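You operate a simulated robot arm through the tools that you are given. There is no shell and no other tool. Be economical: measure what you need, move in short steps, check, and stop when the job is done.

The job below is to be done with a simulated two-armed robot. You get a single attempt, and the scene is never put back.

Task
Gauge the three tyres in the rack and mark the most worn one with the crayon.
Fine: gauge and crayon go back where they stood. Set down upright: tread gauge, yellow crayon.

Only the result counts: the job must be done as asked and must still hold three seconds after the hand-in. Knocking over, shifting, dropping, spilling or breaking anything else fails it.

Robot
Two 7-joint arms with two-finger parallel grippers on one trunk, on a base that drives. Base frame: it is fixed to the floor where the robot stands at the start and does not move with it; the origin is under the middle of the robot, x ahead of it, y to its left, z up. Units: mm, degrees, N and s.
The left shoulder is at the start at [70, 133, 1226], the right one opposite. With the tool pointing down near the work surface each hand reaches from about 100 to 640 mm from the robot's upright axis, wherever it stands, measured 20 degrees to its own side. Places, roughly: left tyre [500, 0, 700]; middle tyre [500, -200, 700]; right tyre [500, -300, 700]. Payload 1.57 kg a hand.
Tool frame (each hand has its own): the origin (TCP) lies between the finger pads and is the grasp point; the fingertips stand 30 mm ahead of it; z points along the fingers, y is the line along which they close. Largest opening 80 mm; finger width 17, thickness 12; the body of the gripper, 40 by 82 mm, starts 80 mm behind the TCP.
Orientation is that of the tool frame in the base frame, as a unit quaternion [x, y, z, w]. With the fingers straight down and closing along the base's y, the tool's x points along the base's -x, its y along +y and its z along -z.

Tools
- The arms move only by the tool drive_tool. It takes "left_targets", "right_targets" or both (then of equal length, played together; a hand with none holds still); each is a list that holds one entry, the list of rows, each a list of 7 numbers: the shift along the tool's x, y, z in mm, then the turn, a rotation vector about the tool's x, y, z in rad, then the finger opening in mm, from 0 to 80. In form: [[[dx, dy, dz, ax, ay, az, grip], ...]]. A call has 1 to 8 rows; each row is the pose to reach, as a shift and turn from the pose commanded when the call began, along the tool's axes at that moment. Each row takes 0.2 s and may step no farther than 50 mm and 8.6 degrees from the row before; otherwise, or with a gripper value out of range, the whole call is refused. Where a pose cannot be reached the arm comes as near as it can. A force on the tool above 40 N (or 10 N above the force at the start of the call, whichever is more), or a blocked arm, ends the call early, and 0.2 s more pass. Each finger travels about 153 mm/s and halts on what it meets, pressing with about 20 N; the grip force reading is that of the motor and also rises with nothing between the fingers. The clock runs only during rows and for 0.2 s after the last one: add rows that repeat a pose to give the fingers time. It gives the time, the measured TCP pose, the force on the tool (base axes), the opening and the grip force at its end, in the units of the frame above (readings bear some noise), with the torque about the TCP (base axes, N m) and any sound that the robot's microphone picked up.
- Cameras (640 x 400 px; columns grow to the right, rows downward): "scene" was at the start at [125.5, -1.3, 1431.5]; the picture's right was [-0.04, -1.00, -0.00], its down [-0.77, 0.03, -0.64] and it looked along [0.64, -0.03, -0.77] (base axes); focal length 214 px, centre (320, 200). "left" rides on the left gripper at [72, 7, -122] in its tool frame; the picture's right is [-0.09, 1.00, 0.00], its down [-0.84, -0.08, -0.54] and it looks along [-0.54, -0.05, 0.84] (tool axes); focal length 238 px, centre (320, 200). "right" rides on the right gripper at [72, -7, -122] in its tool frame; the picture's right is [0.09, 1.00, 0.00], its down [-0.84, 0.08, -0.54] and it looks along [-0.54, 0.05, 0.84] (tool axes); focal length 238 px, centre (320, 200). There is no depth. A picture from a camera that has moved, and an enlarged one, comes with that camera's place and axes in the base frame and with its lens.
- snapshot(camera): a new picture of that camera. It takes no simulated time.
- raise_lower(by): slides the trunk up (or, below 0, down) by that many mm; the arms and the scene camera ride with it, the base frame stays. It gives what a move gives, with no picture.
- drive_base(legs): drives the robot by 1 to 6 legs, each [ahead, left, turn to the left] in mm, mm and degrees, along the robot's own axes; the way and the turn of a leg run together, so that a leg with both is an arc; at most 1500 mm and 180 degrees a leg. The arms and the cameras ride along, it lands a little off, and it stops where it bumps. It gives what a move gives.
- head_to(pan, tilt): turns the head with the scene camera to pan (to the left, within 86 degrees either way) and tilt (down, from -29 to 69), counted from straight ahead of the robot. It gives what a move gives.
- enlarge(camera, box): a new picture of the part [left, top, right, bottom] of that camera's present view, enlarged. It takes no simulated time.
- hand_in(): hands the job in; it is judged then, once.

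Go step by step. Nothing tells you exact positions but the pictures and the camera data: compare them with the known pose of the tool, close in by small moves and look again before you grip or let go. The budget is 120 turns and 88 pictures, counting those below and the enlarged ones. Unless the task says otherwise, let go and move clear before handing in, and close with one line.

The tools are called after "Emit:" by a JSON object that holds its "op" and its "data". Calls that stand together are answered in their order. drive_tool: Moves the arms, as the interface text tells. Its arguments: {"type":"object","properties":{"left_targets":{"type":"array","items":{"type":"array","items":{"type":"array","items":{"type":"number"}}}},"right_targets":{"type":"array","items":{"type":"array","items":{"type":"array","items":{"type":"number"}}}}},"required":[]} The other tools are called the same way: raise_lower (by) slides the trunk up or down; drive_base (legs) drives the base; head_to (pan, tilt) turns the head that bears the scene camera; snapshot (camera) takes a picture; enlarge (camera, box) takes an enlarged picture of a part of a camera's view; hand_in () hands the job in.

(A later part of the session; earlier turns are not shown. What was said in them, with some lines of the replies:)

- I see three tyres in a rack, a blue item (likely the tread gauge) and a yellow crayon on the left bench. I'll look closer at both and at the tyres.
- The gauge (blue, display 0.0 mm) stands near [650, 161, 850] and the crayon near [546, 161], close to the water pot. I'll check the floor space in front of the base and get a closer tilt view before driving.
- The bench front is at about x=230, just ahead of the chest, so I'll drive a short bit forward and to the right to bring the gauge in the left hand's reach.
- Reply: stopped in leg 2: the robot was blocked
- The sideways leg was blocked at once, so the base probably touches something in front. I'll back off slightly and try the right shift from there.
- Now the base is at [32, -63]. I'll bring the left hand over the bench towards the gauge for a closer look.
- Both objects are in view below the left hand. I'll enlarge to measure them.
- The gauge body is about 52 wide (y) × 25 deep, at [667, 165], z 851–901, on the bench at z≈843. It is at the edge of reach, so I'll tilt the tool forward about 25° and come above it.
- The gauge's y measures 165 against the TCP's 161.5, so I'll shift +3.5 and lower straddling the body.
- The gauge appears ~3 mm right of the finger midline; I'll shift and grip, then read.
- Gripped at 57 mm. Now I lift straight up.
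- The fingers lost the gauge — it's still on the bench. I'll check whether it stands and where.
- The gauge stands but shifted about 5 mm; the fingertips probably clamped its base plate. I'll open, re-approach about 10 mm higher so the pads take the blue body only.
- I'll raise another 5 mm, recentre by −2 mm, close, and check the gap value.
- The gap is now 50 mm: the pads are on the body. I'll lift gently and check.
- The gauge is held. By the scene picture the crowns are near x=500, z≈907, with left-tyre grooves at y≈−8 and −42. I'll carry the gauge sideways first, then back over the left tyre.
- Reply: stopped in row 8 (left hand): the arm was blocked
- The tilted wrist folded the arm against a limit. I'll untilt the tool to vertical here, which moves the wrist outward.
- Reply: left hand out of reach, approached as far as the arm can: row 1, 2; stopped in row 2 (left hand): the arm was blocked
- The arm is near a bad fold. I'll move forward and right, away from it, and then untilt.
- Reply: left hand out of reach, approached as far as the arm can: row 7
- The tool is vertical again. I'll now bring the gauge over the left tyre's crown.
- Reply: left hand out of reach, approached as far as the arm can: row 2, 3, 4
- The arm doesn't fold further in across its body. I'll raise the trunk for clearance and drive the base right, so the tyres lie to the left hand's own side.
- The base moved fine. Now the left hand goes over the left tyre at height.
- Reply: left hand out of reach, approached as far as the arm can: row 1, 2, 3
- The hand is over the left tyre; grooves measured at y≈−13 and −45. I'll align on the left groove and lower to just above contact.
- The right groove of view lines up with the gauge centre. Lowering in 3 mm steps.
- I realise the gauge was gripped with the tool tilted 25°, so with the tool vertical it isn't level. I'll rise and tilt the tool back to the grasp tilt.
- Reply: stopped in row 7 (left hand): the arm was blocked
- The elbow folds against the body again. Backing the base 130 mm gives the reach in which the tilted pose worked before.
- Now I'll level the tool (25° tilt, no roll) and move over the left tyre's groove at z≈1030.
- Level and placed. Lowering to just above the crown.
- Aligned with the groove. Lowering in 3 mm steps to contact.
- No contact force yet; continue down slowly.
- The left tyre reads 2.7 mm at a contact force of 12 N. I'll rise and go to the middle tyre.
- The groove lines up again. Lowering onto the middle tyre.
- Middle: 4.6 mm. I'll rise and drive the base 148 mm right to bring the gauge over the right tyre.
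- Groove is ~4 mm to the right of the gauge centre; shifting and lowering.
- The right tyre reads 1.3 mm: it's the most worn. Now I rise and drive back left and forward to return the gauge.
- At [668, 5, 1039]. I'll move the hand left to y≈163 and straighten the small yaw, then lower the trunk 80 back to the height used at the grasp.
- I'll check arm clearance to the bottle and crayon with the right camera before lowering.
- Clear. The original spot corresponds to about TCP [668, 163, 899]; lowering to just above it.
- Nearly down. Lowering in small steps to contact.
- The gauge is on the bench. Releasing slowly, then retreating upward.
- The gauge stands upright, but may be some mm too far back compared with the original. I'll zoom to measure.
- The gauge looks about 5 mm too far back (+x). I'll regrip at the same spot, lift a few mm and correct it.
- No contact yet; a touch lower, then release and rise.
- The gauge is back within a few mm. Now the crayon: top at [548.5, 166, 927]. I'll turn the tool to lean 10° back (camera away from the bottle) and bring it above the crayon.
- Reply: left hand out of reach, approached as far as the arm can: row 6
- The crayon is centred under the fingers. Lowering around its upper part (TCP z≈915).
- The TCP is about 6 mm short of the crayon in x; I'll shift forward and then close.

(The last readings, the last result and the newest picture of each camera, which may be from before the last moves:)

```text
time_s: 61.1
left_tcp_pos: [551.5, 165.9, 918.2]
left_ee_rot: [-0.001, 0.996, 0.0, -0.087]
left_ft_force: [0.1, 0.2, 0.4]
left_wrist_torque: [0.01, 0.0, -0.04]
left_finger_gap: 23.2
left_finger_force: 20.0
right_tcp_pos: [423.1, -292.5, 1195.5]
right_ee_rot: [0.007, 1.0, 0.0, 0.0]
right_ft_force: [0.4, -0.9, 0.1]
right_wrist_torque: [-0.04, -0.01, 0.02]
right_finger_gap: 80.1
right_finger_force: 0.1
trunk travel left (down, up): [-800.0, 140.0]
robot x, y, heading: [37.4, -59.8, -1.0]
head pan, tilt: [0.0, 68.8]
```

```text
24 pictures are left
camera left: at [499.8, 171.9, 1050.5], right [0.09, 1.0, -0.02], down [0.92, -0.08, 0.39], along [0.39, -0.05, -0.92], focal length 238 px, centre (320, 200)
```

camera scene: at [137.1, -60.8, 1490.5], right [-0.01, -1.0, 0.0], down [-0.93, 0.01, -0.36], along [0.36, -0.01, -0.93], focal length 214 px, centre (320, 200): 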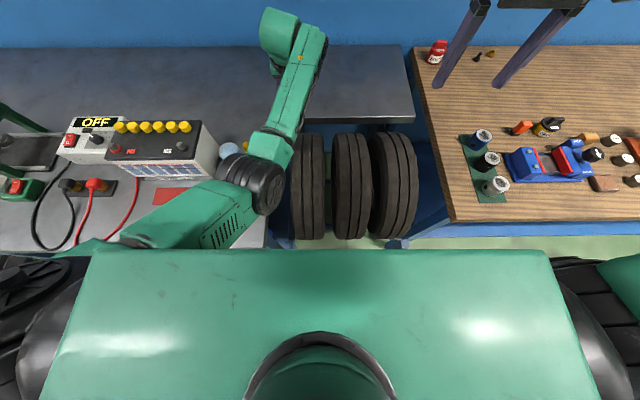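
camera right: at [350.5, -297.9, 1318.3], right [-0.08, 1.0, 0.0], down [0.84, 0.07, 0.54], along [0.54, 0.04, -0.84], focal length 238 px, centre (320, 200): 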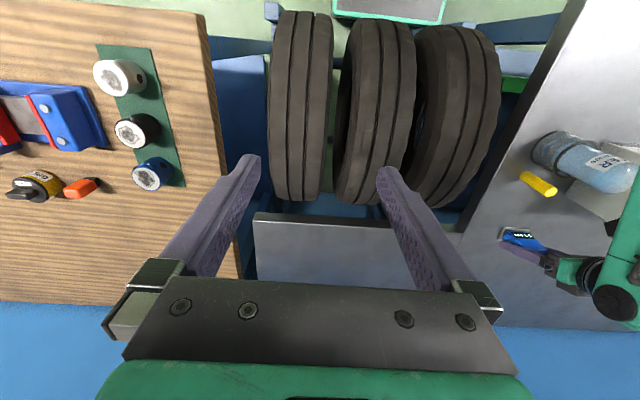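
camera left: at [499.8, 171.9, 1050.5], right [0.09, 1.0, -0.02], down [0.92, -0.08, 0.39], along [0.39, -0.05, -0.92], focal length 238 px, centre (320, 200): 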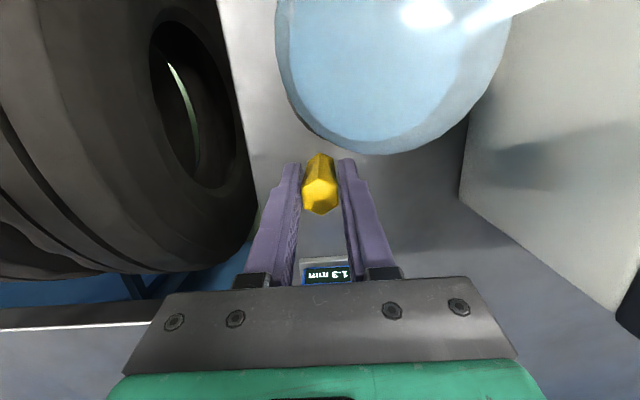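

The crayon is gripped. I'll lift it straight up clear of the bottle, then move right away from it.

Emit:
{"op": "drive_tool", "data": {"left_targets": [[[1.7, 0, -10, 0, 0, 0, 4], [5.2, 0, -30, 0, 0, 0, 4], [10.4, 0, -60, 0, 0, 0, 4], [17.4, 0, -98, 0, 0, 0, 4], [24, 0, -138, 0, 0, 0, 4], [24, -35, -138, 0, 0, 0, 4], [24, -70, -138, 0, 0, 0, 4], [24, -105, -138, 0, 0, 0, 4]]]}}

Emit:
{"op": "snapshot", "data": {"camera": "left"}}

```text
time_s: 62.9
left_tcp_pos: [590.1, 64.6, 1051.3]
left_ee_rot: [-0.001, 0.996, 0.0, -0.088]
left_ft_force: [0.0, -0.2, -0.8]
left_wrist_torque: [-0.01, -0.01, -0.03]
left_finger_gap: 23.2
left_finger_force: 20.4
left hand out of reach, approached as far as the arm can: row 4, 5, 6, 7, 8
right_tcp_pos: [421.7, -291.4, 1195.6]
right_ee_rot: [0.007, 1.0, 0.001, 0.0]
right_ft_force: [-0.2, 0.3, 0.5]
right_wrist_torque: [0.02, 0.04, 0.0]
right_finger_gap: 80.2
right_finger_force: 0.1
trunk travel left (down, up): [-800.0, 140.0]
robot x, y, heading: [39.5, -61.1, -0.8]
head pan, tilt: [0.0, 68.8]
```

```text
23 pictures are left
camera left: at [540.3, 70.4, 1185.0], right [0.09, 1.0, -0.02], down [0.92, -0.08, 0.39], along [0.38, -0.05, -0.92], focal length 238 px, centre (320, 200)
```

left: 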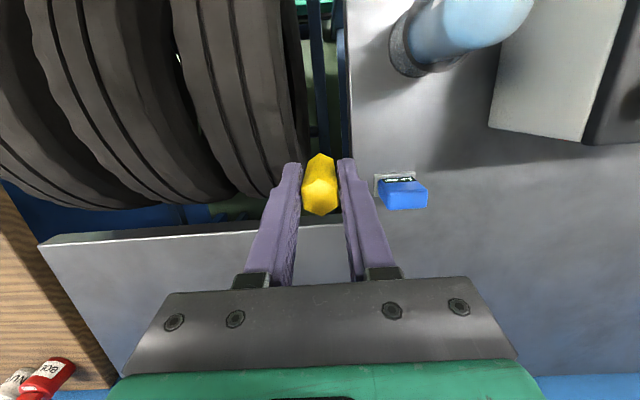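

Crayon is held. Now drive back 90 and right 393 so the crayon comes over the right tyre's middle rib (y≈−328).

Emit:
{"op": "drive_base", "data": {"legs": [[-90, 0, 0.8], [0, -390, 0]]}}

Emit:
{"op": "snapshot", "data": {"camera": "left"}}

```text
time_s: 66.1
left_tcp_pos: [498.2, -321.2, 1052.5]
left_ee_rot: [-0.006, 0.996, -0.002, -0.088]
left_ft_force: [0.3, -0.4, -0.3]
left_wrist_torque: [0.0, 0.02, 0.0]
left_finger_gap: 23.1
left_finger_force: 20.2
right_tcp_pos: [332.7, -679.0, 1196.2]
right_ee_rot: [0.002, 1.0, -0.001, 0.001]
right_ft_force: [-0.9, -0.2, -0.2]
right_wrist_torque: [-0.03, -0.03, -0.01]
right_finger_gap: 80.2
right_finger_force: 0.0
trunk travel left (down, up): [-800.0, 140.0]
robot x, y, heading: [-56.6, -456.6, -0.2]
head pan, tilt: [0.0, 68.8]
```

```text
22 pictures are left
camera left: at [447.5, -315.0, 1184.5], right [0.08, 1.0, -0.02], down [0.92, -0.07, 0.39], along [0.39, -0.05, -0.92], focal length 238 px, centre (320, 200)
```

left: 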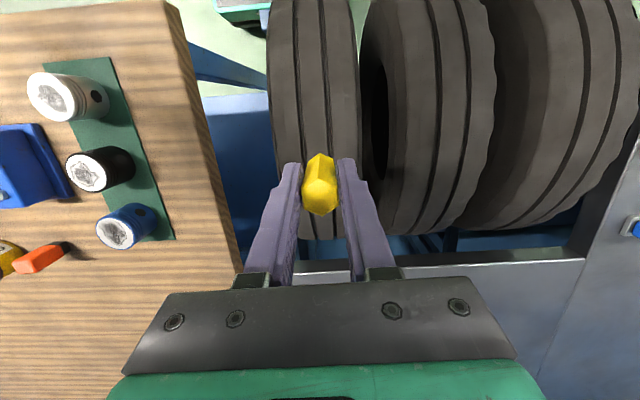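

Well over the right tyre. Lowering to just above the tread, shifting to the middle rib.

Emit:
{"op": "drive_tool", "data": {"left_targets": [[[-4, -8, 23, 0, 0, 0, 4], [-8, -8, 46, 0, 0, 0, 4], [-10.5, -8, 59, 0, 0, 0, 4], [-11.8, -8, 67, 0, 0, 0, 4], [-11.8, -8, 67, 0, 0, 0, 4]]]}}

Emit:
{"op": "snapshot", "data": {"camera": "left"}}

```text
time_s: 67.3
left_tcp_pos: [498.3, -332.2, 983.4]
left_ee_rot: [-0.005, 0.996, 0.0, -0.088]
left_ft_force: [0.6, -0.2, 0.0]
left_wrist_torque: [-0.01, -0.02, 0.01]
left_finger_gap: 22.9
left_finger_force: 19.9
right_tcp_pos: [332.9, -680.0, 1195.7]
right_ee_rot: [0.002, 1.0, -0.001, 0.001]
right_ft_force: [-0.7, 0.3, 0.1]
right_wrist_torque: [0.03, 0.01, 0.04]
right_finger_gap: 80.0
right_finger_force: 0.0
trunk travel left (down, up): [-800.0, 140.0]
robot x, y, heading: [-53.6, -458.5, -0.2]
head pan, tilt: [0.0, 68.8]
```

```text
21 pictures are left
camera left: at [448.5, -325.0, 1116.2], right [0.08, 1.0, -0.02], down [0.92, -0.07, 0.39], along [0.39, -0.05, -0.92], focal length 238 px, centre (320, 200)
```

left: 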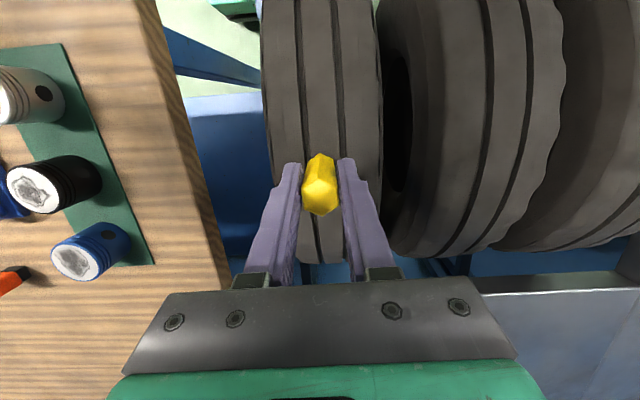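

Crayon aims at the middle rib. Lowering in 2 mm steps to contact.

Emit:
{"op": "drive_tool", "data": {"left_targets": [[[-0.7, 0, 3.9, 0, 0, 0, 4], [-1, 0, 5.9, 0, 0, 0, 4], [-1.4, 0, 7.9, 0, 0, 0, 4], [-1.6, 0, 8.9, 0, 0, 0, 4], [-1.7, 0, 9.8, 0, 0, 0, 4]]]}}

```text
time_s: 68.5
left_tcp_pos: [498.3, -331.8, 975.9]
left_ee_rot: [-0.006, 0.996, 0.0, -0.087]
left_ft_force: [3.8, -0.7, 8.7]
left_wrist_torque: [0.0, -0.17, -0.01]
left_finger_gap: 23.0
left_finger_force: 19.8
right_tcp_pos: [333.3, -681.4, 1195.6]
right_ee_rot: [0.001, 1.0, 0.001, 0.001]
right_ft_force: [-0.6, 0.9, 0.7]
right_wrist_torque: [-0.01, 0.02, -0.01]
right_finger_gap: 80.3
right_finger_force: 0.2
trunk travel left (down, up): [-800.0, 140.0]
robot x, y, heading: [-54.7, -453.8, -0.2]
head pan, tilt: [0.0, 68.8]
```

Contact at 9 N. Drawing a short stroke along the rib, then lifting.

Emit:
{"op": "drive_tool", "data": {"left_targets": [[[-5, 0, -0.5, 0, 0, 0, 4], [-10, 0, -1.2, 0, 0, 0, 4], [-15, 0, -1.9, 0, 0, 0, 4], [-20, 0, -2.6, 0, 0, 0, 4], [-12, 0, -1.4, 0, 0, 0, 4], [-4, 0, -0.3, 0, 0, 0, 4]]]}}

Emit:
{"op": "drive_tool", "data": {"left_targets": [[[2, 0, -10, 0, 0, 0, 4], [7, 0, -40, 0, 0, 0, 4], [14, 0, -80, 0, 0, 0, 4], [14, 0, -80, 0, 0, 0, 4]]]}}

Emit:
{"op": "snapshot", "data": {"camera": "left"}}

Emit:
{"op": "snapshot", "data": {"camera": "scene"}}

```text
time_s: 69.9
left_tcp_pos: [503.0, -331.1, 975.8]
left_ee_rot: [-0.006, 0.997, 0.0, -0.083]
left_ft_force: [7.1, -1.4, 16.4]
left_wrist_torque: [-0.11, -0.5, 0.01]
left_finger_gap: 23.3
left_finger_force: 20.2
left hand out of reach, approached as far as the arm can: row 4, 5
right_tcp_pos: [333.7, -682.5, 1196.6]
right_ee_rot: [0.002, 1.0, 0.001, 0.001]
right_ft_force: [0.1, 0.0, 0.8]
right_wrist_torque: [-0.02, 0.04, 0.01]
right_finger_gap: 79.8
right_finger_force: 0.1
trunk travel left (down, up): [-800.0, 140.0]
robot x, y, heading: [-56.0, -451.2, -0.2]
head pan, tilt: [0.0, 68.8]
```

```text
time_s: 70.9
left_tcp_pos: [500.6, -330.0, 1052.6]
left_ee_rot: [-0.006, 0.996, -0.001, -0.088]
left_ft_force: [0.5, 1.0, -0.1]
left_wrist_torque: [0.01, 0.0, -0.02]
left_finger_gap: 22.9
left_finger_force: 20.3
right_tcp_pos: [332.8, -680.4, 1195.8]
right_ee_rot: [0.002, 1.0, 0.0, 0.0]
right_ft_force: [0.7, 1.1, 0.0]
right_wrist_torque: [0.01, 0.0, 0.02]
right_finger_gap: 80.0
right_finger_force: 0.0
trunk travel left (down, up): [-800.0, 140.0]
robot x, y, heading: [-57.7, -453.9, -0.2]
head pan, tilt: [0.0, 68.8]
```

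```text
20 pictures are left
camera left: at [451.8, -324.4, 1186.4], right [0.08, 1.0, -0.02], down [0.92, -0.07, 0.39], along [0.38, -0.05, -0.92], focal length 238 px, centre (320, 200)
```

left: 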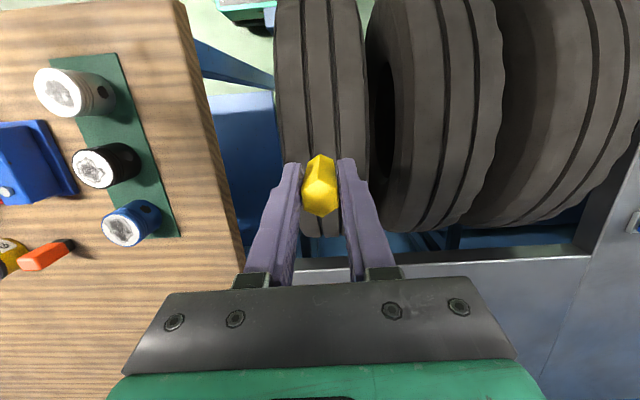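

```text
19 pictures are left
camera scene: at [50.1, -452.6, 1410.1], right [0.0, -1.0, 0.0], down [-0.93, 0.0, -0.36], along [0.36, 0.0, -0.93], focal length 214 px, centre (320, 200)
```

scene: 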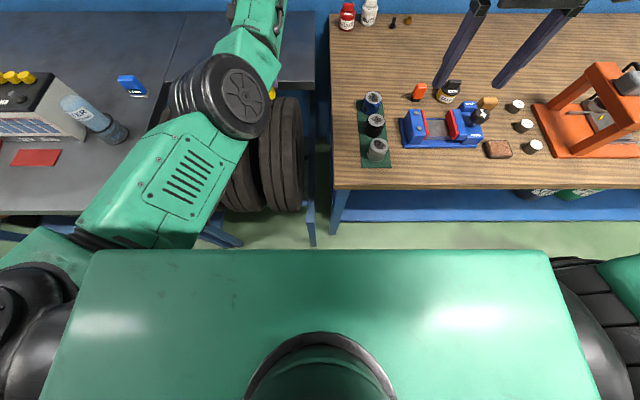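

I need to see whether the mark was made; it's hidden under the crayon. Shifting the hand left 70 mm and looking.

Emit:
{"op": "drive_tool", "data": {"left_targets": [[[0, 35, 0, 0, 0, 0, 4], [0, 70, 0, 0, 0, 0, 4], [0, 70, 0, 0, 0, 0, 4]]]}}

Emit:
{"op": "enlarge", "data": {"camera": "left", "box": [170, 60, 330, 240]}}

```text
time_s: 71.7
left_tcp_pos: [498.3, -261.4, 1056.4]
left_ee_rot: [-0.006, 0.996, 0.0, -0.088]
left_ft_force: [-0.2, 0.3, -0.8]
left_wrist_torque: [-0.03, -0.02, 0.02]
left_finger_gap: 23.0
left_finger_force: 19.9
right_tcp_pos: [332.7, -681.2, 1196.2]
right_ee_rot: [0.002, 1.0, 0.0, 0.0]
right_ft_force: [0.2, -0.2, 0.3]
right_wrist_torque: [0.0, -0.03, 0.03]
right_finger_gap: 80.2
right_finger_force: 0.0
trunk travel left (down, up): [-800.0, 140.0]
robot x, y, heading: [-54.2, -458.9, -0.1]
head pan, tilt: [0.0, 68.8]
```

```text
2.22 times, centred on (250, 150) of left
camera zoom: at [449.4, -255.6, 1189.6], right [0.08, 1.0, -0.02], down [0.92, -0.07, 0.39], along [0.38, -0.04, -0.92], focal length 530 px, centre (476, 311)
```

zoom: 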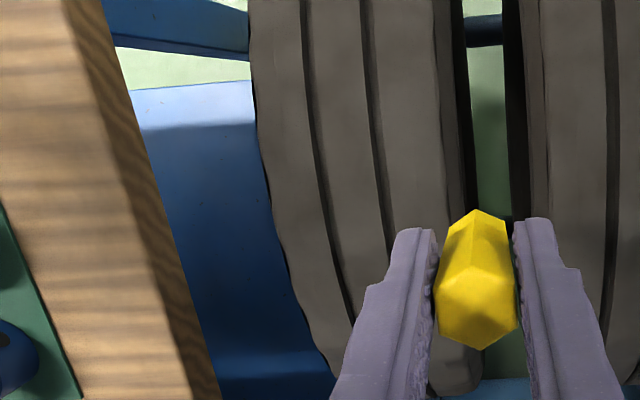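

I don't see an obvious mark; zooming in on the contact spot.

Emit:
{"op": "enlarge", "data": {"camera": "left", "box": [235, 115, 305, 185]}}

Emit:
{"op": "enlarge", "data": {"camera": "left", "box": [300, 145, 340, 225]}}

```text
5.71 times, centred on (270, 150) of left
camera zoom: at [449.4, -255.6, 1189.6], right [0.08, 1.0, -0.02], down [0.92, -0.07, 0.39], along [0.38, -0.04, -0.92], focal length 1362 px, centre (606, 486)
```

zoom: 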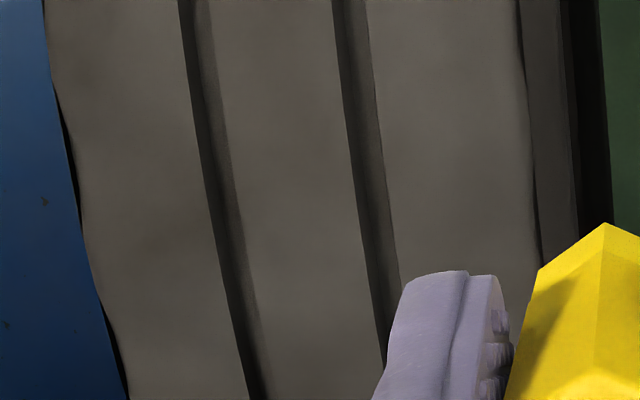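

```text
5.00 times, centred on (320, 185) of left
camera zoom: at [449.4, -255.6, 1189.6], right [0.08, 1.0, -0.02], down [0.92, -0.07, 0.39], along [0.38, -0.04, -0.92], focal length 1192 px, centre (320, 275)
```

zoom: 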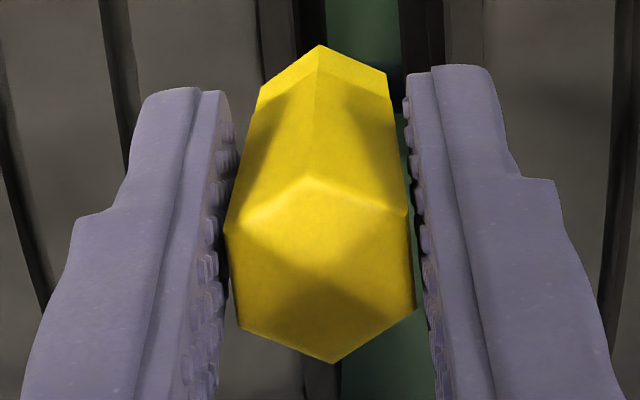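

No mark yet. The crayon probably stuck and rocked rather than slid. I'll go back and try a longer, lighter stroke across the tread (along y).

Emit:
{"op": "drive_tool", "data": {"left_targets": [[[0, -42, 0, 0, 0, 0, 4], [0, -84, 0, 0, 0, 0, 4], [-5, -84, 40, 0, 0, 0, 4], [-8.5, -84, 68, 0, 0, 0, 4], [-9.5, -84, 76, 0, 0, 0, 4], [-9.7, -84, 77.5, 0, 0, 0, 4], [-9.9, -84, 78.7, 0, 0, 0, 4], [-9.9, -84, 79, 0, 0, 0, 4]]]}}

```text
time_s: 73.5
left_tcp_pos: [496.4, -344.9, 976.0]
left_ee_rot: [-0.006, 0.996, 0.0, -0.088]
left_ft_force: [-0.1, 0.2, -0.5]
left_wrist_torque: [0.0, 0.01, 0.02]
left_finger_gap: 23.0
left_finger_force: 19.7
right_tcp_pos: [332.7, -680.0, 1195.8]
right_ee_rot: [0.002, 1.0, 0.0, 0.0]
right_ft_force: [-0.1, -0.4, 1.3]
right_wrist_torque: [0.0, 0.01, 0.01]
right_finger_gap: 80.1
right_finger_force: 0.1
trunk travel left (down, up): [-800.0, 140.0]
robot x, y, heading: [-54.9, -453.0, -0.4]
head pan, tilt: [0.0, 68.8]
```

Emit:
{"op": "drive_tool", "data": {"left_targets": [[[-0.2, 0, 1, 0, 0, 0, 4], [-0.3, 0, 2, 0, 0, 0, 4], [-0.4, 0, 2.5, 0, 0, 0, 4]]]}}

```text
time_s: 74.3
left_tcp_pos: [496.3, -344.4, 975.0]
left_ee_rot: [-0.006, 0.996, 0.0, -0.084]
left_ft_force: [2.0, -2.5, 15.7]
left_wrist_torque: [-0.15, -0.15, -0.05]
left_finger_gap: 23.1
left_finger_force: 20.2
right_tcp_pos: [331.5, -681.5, 1197.2]
right_ee_rot: [0.002, 1.0, 0.001, 0.0]
right_ft_force: [-0.4, 0.3, 0.0]
right_wrist_torque: [0.0, 0.01, -0.01]
right_finger_gap: 80.0
right_finger_force: 0.1
trunk travel left (down, up): [-800.0, 140.0]
robot x, y, heading: [-53.8, -452.1, -0.3]
head pan, tilt: [0.0, 68.8]
```

Contact. Easing 1 mm and stroking 48 mm to the left.

Emit:
{"op": "drive_tool", "data": {"left_targets": [[[0.1, 6, -0.8, 0, 0, 0, 4], [0.1, 12, -0.8, 0, 0, 0, 4], [0.1, 18, -0.8, 0, 0, 0, 4], [0.1, 24, -0.8, 0, 0, 0, 4], [0.1, 30, -0.8, 0, 0, 0, 4], [0.1, 36, -0.8, 0, 0, 0, 4], [0.1, 42, -0.8, 0, 0, 0, 4], [0.1, 48, -0.8, 0, 0, 0, 4]]]}}

Emit:
{"op": "enlarge", "data": {"camera": "left", "box": [220, 80, 400, 220]}}

```text
time_s: 76.1
left_tcp_pos: [497.8, -296.1, 974.9]
left_ee_rot: [-0.006, 0.996, 0.0, -0.088]
left_ft_force: [0.4, -3.0, 3.7]
left_wrist_torque: [-0.22, 0.02, -0.02]
left_finger_gap: 23.2
left_finger_force: 20.1
right_tcp_pos: [333.8, -681.1, 1196.2]
right_ee_rot: [0.002, 1.0, 0.0, 0.001]
right_ft_force: [0.8, -0.8, 0.2]
right_wrist_torque: [-0.01, 0.0, -0.01]
right_finger_gap: 80.2
right_finger_force: 0.0
trunk travel left (down, up): [-800.0, 140.0]
robot x, y, heading: [-55.1, -453.2, -0.2]
head pan, tilt: [0.0, 68.8]
```

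```text
2.86 times, centred on (310, 150) of left
camera zoom: at [446.8, -291.1, 1107.7], right [0.08, 1.0, -0.01], down [0.92, -0.07, 0.39], along [0.38, -0.04, -0.92], focal length 681 px, centre (349, 343)
```

zoom: 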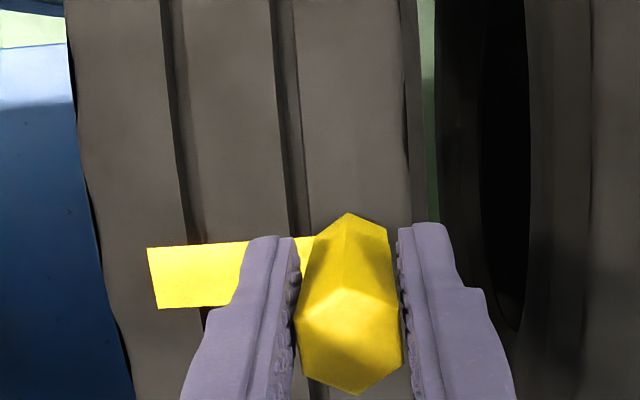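

A clear yellow mark is now on the right tyre. Lifting off and driving back to return the crayon.

Emit:
{"op": "drive_tool", "data": {"left_targets": [[[2, 0, -10, 0, 0, 0, 4], [7, 0, -40, 0, 0, 0, 4], [14, 0, -80, 0, 0, 0, 4], [14, 0, -85, 0, 0, 0, 4]]]}}

Emit:
{"op": "drive_base", "data": {"legs": [[0, 392, 0.3], [52, 0, 0]]}}

Emit:
{"op": "snapshot", "data": {"camera": "left"}}

```text
time_s: 77.1
left_tcp_pos: [499.6, -294.4, 1059.4]
left_ee_rot: [-0.006, 0.996, 0.0, -0.088]
left_ft_force: [0.3, 0.1, -0.4]
left_wrist_torque: [0.0, 0.02, 0.0]
left_finger_gap: 22.8
left_finger_force: 19.7
right_tcp_pos: [334.5, -680.1, 1196.2]
right_ee_rot: [0.002, 1.0, 0.0, 0.0]
right_ft_force: [-0.2, -0.2, 0.0]
right_wrist_torque: [0.03, -0.01, -0.02]
right_finger_gap: 80.2
right_finger_force: 0.1
trunk travel left (down, up): [-800.0, 140.0]
robot x, y, heading: [-55.8, -452.4, -0.2]
head pan, tilt: [0.0, 68.8]
```

```text
time_s: 80.1
left_tcp_pos: [541.4, 109.2, 1064.3]
left_ee_rot: [-0.01, 0.996, -0.001, -0.085]
left_ft_force: [-0.1, -0.2, 0.2]
left_wrist_torque: [0.03, -0.06, -0.01]
left_finger_gap: 22.9
left_finger_force: 20.0
right_tcp_pos: [378.3, -276.3, 1198.4]
right_ee_rot: [-0.003, 1.0, 0.0, 0.004]
right_ft_force: [-0.5, -0.5, -0.2]
right_wrist_torque: [0.0, -0.04, 0.0]
right_finger_gap: 79.8
right_finger_force: 0.1
trunk travel left (down, up): [-800.0, 140.0]
robot x, y, heading: [-2.8, -53.2, 0.4]
head pan, tilt: [0.0, 68.8]
```

```text
14 pictures are left
camera left: at [491.1, 114.5, 1196.7], right [0.07, 1.0, -0.01], down [0.92, -0.06, 0.39], along [0.39, -0.04, -0.92], focal length 238 px, centre (320, 200)
```

left: 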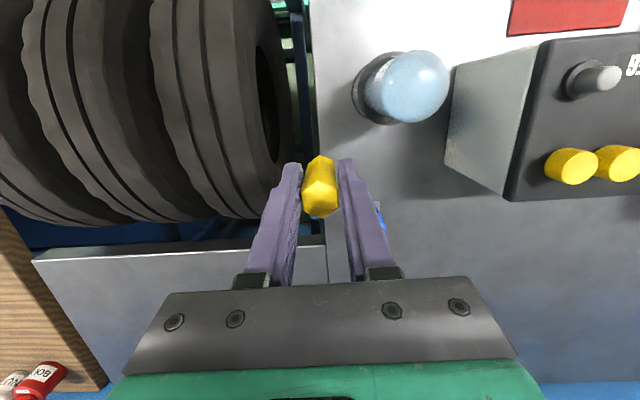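

Hand at about [541, 108, 1064]; the grasp spot was [549.5, 165, 918]. Moving over it and partly down.

Emit:
{"op": "drive_tool", "data": {"left_targets": [[[-5, 29, -1, -0.004, 0.004, 0.018, 4], [-9.7, 57.4, -1.5, -0.004, 0.004, 0.018, 4], [-9.7, 57.4, -1.5, -0.004, 0.004, 0.018, 4], [-14, 57.4, 23, -0.004, 0.004, 0.018, 4], [-18.5, 57.4, 48, -0.004, 0.004, 0.018, 4], [-23, 57.4, 73, -0.004, 0.004, 0.018, 4], [-27, 57.4, 97, -0.004, 0.004, 0.018, 4], [-27, 57.4, 97, -0.004, 0.004, 0.018, 4]]]}}

Emit:
{"op": "snapshot", "data": {"camera": "left"}}

Emit:
{"op": "snapshot", "data": {"camera": "right"}}

```text
time_s: 81.9
left_tcp_pos: [557.4, 167.3, 960.6]
left_ee_rot: [-0.001, 0.996, 0.001, -0.09]
left_ft_force: [0.6, -0.2, -0.7]
left_wrist_torque: [-0.02, -0.03, -0.02]
left_finger_gap: 23.2
left_finger_force: 20.1
right_tcp_pos: [384.5, -275.5, 1195.5]
right_ee_rot: [-0.003, 1.0, 0.0, 0.001]
right_ft_force: [-0.8, -0.1, 0.0]
right_wrist_torque: [0.01, 0.01, -0.02]
right_finger_gap: 79.9
right_finger_force: 0.1
trunk travel left (down, up): [-800.0, 140.0]
robot x, y, heading: [-8.3, -50.5, 0.2]
head pan, tilt: [0.0, 68.8]
```

```text
13 pictures are left
camera left: at [508.0, 173.4, 1092.9], right [0.09, 1.0, -0.02], down [0.92, -0.08, 0.38], along [0.38, -0.05, -0.92], focal length 238 px, centre (320, 200)
```

left: 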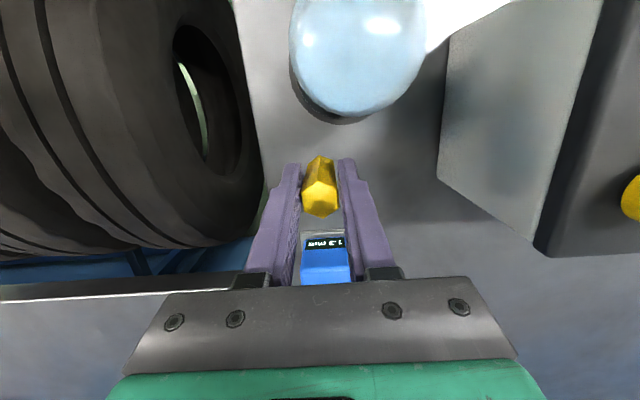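

```text
12 pictures are left
camera right: at [313.2, -283.9, 1318.5], right [-0.1, 1.0, 0.0], down [0.84, 0.08, 0.54], along [0.54, 0.05, -0.84], focal length 238 px, centre (320, 200)
```

right: 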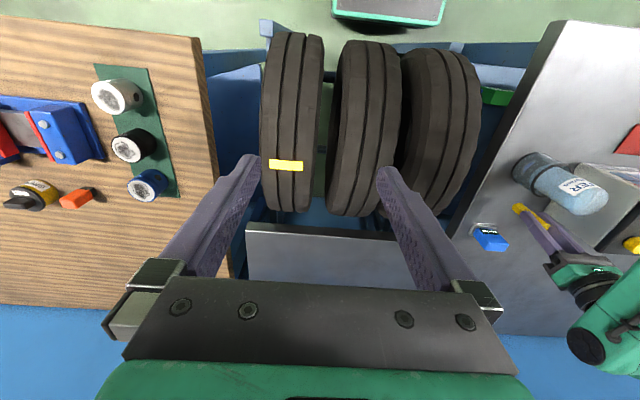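

The mark is visible from the right camera. Correcting −8 mm in x and lowering to a few mm above the bench.

Emit:
{"op": "drive_tool", "data": {"left_targets": [[[8.1, -1.5, 1.4, 0, 0, 0, 4], [5, -1.5, 20, 0, 0, 0, 4], [2.3, -1.5, 34, 0, 0, 0, 4], [1.5, -1.5, 38.9, 0, 0, 0, 4], [1.5, -1.5, 38.9, 0, 0, 0, 4]]]}}

Emit:
{"op": "snapshot", "data": {"camera": "left"}}

```text
time_s: 83.1
left_tcp_pos: [548.2, 163.4, 922.2]
left_ee_rot: [0.0, 0.996, 0.001, -0.089]
left_ft_force: [0.1, 0.6, -0.3]
left_wrist_torque: [0.0, -0.01, 0.0]
left_finger_gap: 23.2
left_finger_force: 20.0
right_tcp_pos: [385.5, -275.5, 1194.1]
right_ee_rot: [-0.003, 1.0, 0.0, 0.0]
right_ft_force: [-0.8, 0.2, -0.6]
right_wrist_torque: [-0.01, 0.02, 0.02]
right_finger_gap: 80.0
right_finger_force: 0.1
trunk travel left (down, up): [-800.0, 140.0]
robot x, y, heading: [-6.0, -52.9, 0.2]
head pan, tilt: [0.0, 68.8]
```

```text
11 pictures are left
camera left: at [498.8, 171.4, 1054.8], right [0.09, 1.0, -0.02], down [0.92, -0.08, 0.38], along [0.38, -0.05, -0.92], focal length 238 px, centre (320, 200)
```

left: 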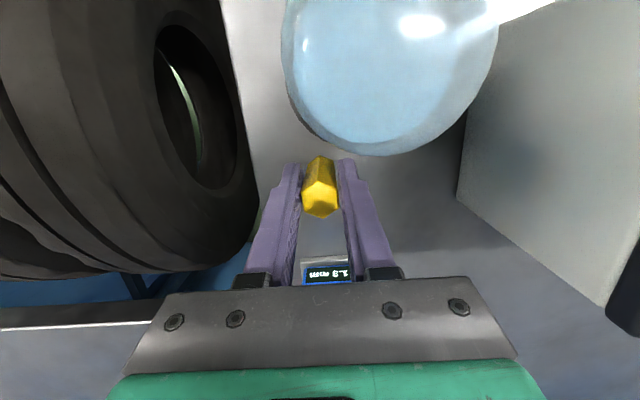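

Within 1 mm of the grasp spot. Lowering by 1 mm rows to contact.

Emit:
{"op": "drive_tool", "data": {"left_targets": [[[-0.2, 0, 1, 0, 0, 0, 4], [-0.3, 0, 2, 0, 0, 0, 4], [-0.5, 0, 3, 0, 0, 0, 4], [-0.7, 0, 4, 0, 0, 0, 4]]]}}

```text
time_s: 84.1
left_tcp_pos: [548.1, 164.9, 918.3]
left_ee_rot: [0.0, 0.996, 0.0, -0.09]
left_ft_force: [0.3, -0.1, 0.4]
left_wrist_torque: [0.02, 0.0, -0.04]
left_finger_gap: 22.9
left_finger_force: 19.5
right_tcp_pos: [385.5, -275.3, 1195.6]
right_ee_rot: [-0.003, 1.0, 0.0, 0.0]
right_ft_force: [0.1, -0.2, 0.2]
right_wrist_torque: [0.01, 0.01, 0.01]
right_finger_gap: 80.3
right_finger_force: 0.0
trunk travel left (down, up): [-800.0, 140.0]
robot x, y, heading: [-4.4, -54.7, 0.4]
head pan, tilt: [0.0, 68.8]
```

Emit:
{"op": "drive_tool", "data": {"left_targets": [[[-0.2, 0, 1, 0, 0, 0, 4], [-0.3, 0, 2, 0, 0, 0, 4], [-0.5, 0, 3, 0, 0, 0, 4]]]}}

```text
time_s: 84.9
left_tcp_pos: [549.5, 164.5, 916.4]
left_ee_rot: [-0.001, 0.996, 0.001, -0.088]
left_ft_force: [0.7, -0.2, 7.7]
left_wrist_torque: [-0.02, -0.08, 0.0]
left_finger_gap: 23.1
left_finger_force: 20.0
right_tcp_pos: [384.1, -276.1, 1197.1]
right_ee_rot: [-0.003, 1.0, 0.0, 0.001]
right_ft_force: [-0.8, -0.9, -0.3]
right_wrist_torque: [-0.03, -0.03, 0.01]
right_finger_gap: 80.2
right_finger_force: 0.0
trunk travel left (down, up): [-800.0, 140.0]
robot x, y, heading: [-3.5, -50.5, 0.3]
head pan, tilt: [0.0, 68.8]
```

Contact at 8 N. Checking crayon uprightness from the right camera before releasing.

Emit:
{"op": "enlarge", "data": {"camera": "right", "box": [470, 160, 610, 270]}}

```text
3.64 times, centred on (540, 215) of right
camera zoom: at [312.4, -284.5, 1318.7], right [-0.1, 1.0, 0.0], down [0.84, 0.08, 0.54], along [0.54, 0.05, -0.84], focal length 867 px, centre (-480, 146)
```

zoom: 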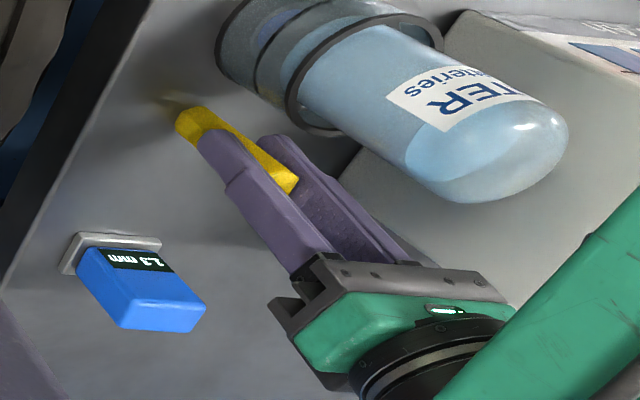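

The crayon's edge direction matches vertical well. Releasing in small steps.

Emit:
{"op": "drive_tool", "data": {"left_targets": [[[0.1, 0, -0.8, 0, 0, 0, 20], [0.1, 0, -0.8, 0, 0, 0, 24], [0.1, 0, -0.8, 0, 0, 0, 27], [0.1, 0, -0.8, 0, 0, 0, 32], [0.1, 0, -0.8, 0, 0, 0, 45], [0.1, 0, -0.8, 0, 0, 0, 65], [0.1, 0, -0.8, 0, 0, 0, 80]]]}}

Emit:
{"op": "snapshot", "data": {"camera": "left"}}

```text
time_s: 86.5
left_tcp_pos: [548.1, 166.0, 915.0]
left_ee_rot: [-0.001, 0.996, 0.001, -0.089]
left_ft_force: [0.1, 0.3, -0.2]
left_wrist_torque: [0.01, 0.01, 0.03]
left_finger_gap: 80.0
left_finger_force: 0.0
right_tcp_pos: [384.8, -275.5, 1195.6]
right_ee_rot: [-0.003, 1.0, 0.0, 0.0]
right_ft_force: [0.4, -0.4, -0.3]
right_wrist_torque: [-0.01, -0.02, 0.05]
right_finger_gap: 80.0
right_finger_force: 0.0
trunk travel left (down, up): [-800.0, 140.0]
robot x, y, heading: [-0.2, -50.4, 0.4]
head pan, tilt: [0.0, 68.8]
```

```text
9 pictures are left
camera left: at [499.6, 172.3, 1048.9], right [0.09, 1.0, -0.02], down [0.92, -0.08, 0.38], along [0.38, -0.05, -0.92], focal length 238 px, centre (320, 200)
```

left: 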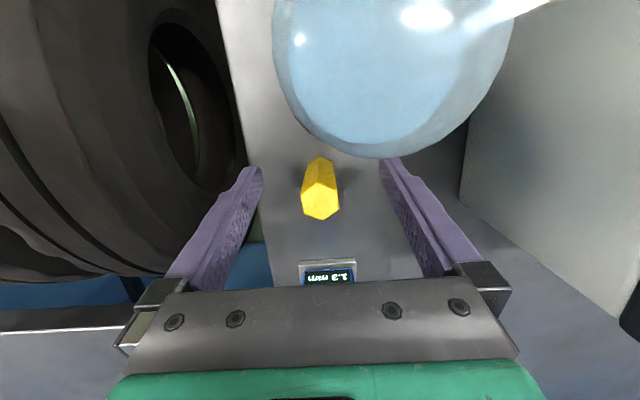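

The crayon stands on its own. Raising the hand straight up.

Emit:
{"op": "drive_tool", "data": {"left_targets": [[[3.5, 0, -20, 0, 0, 0, 80], [9, 0, -50, 0, 0, 0, 80], [16, 0, -92, 0, 0, 0, 80], [24, 0, -138, 0, 0, 0, 80], [24, 0, -138, 0, 0, 0, 80]]]}}

Emit:
{"op": "snapshot", "data": {"camera": "left"}}

Emit:
{"op": "enlarge", "data": {"camera": "right", "box": [240, 20, 620, 270]}}

```text
time_s: 87.7
left_tcp_pos: [552.4, 166.6, 1055.7]
left_ee_rot: [0.0, 0.996, 0.0, -0.09]
left_ft_force: [0.7, 1.2, -0.5]
left_wrist_torque: [-0.02, 0.01, 0.0]
left_finger_gap: 80.1
left_finger_force: 0.1
right_tcp_pos: [386.5, -275.9, 1195.3]
right_ee_rot: [-0.003, 1.0, 0.0, 0.0]
right_ft_force: [0.5, 0.4, 0.5]
right_wrist_torque: [0.0, -0.01, 0.0]
right_finger_gap: 80.1
right_finger_force: 0.0
trunk travel left (down, up): [-800.0, 140.0]
robot x, y, heading: [-5.2, -49.3, 0.1]
head pan, tilt: [0.0, 68.8]
```

```text
8 pictures are left
camera left: at [502.6, 172.1, 1188.7], right [0.09, 1.0, -0.02], down [0.92, -0.08, 0.38], along [0.38, -0.05, -0.92], focal length 238 px, centre (320, 200)
```

left: 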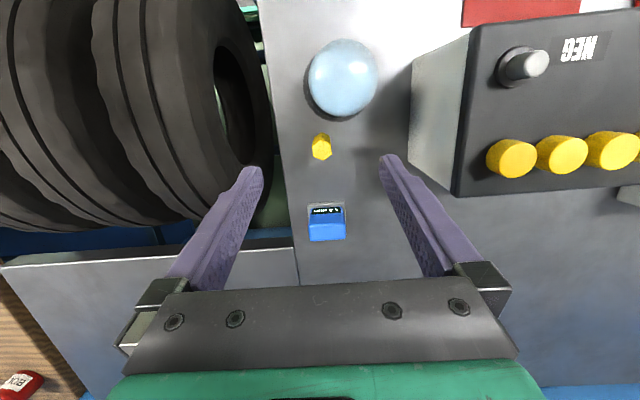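

```text
1.60 times, centred on (430, 145) of right
camera zoom: at [313.8, -283.6, 1318.4], right [-0.1, 1.0, 0.0], down [0.84, 0.08, 0.54], along [0.54, 0.05, -0.84], focal length 381 px, centre (144, 288)
```

zoom: 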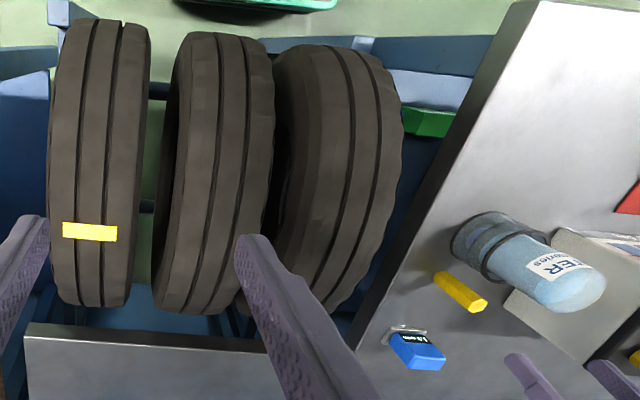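

The right tyre carries the mark, the gauge and crayon stand upright at their places, and both hands are clear. Handing in.

Emit:
{"op": "hand_in", "data": {}}

```text
The job is handed in.
```

I gauged the three tyres at 2.7 mm (left), 4.6 mm (middle) and 1.3 mm (right), and marked the right one, the most worn, with the yellow crayon. The gauge and crayon stand upright again within a few millimetres of where they started; my first try at lifting the gauge slipped and moved it about 5 mm, so I corrected its position when I put it back.
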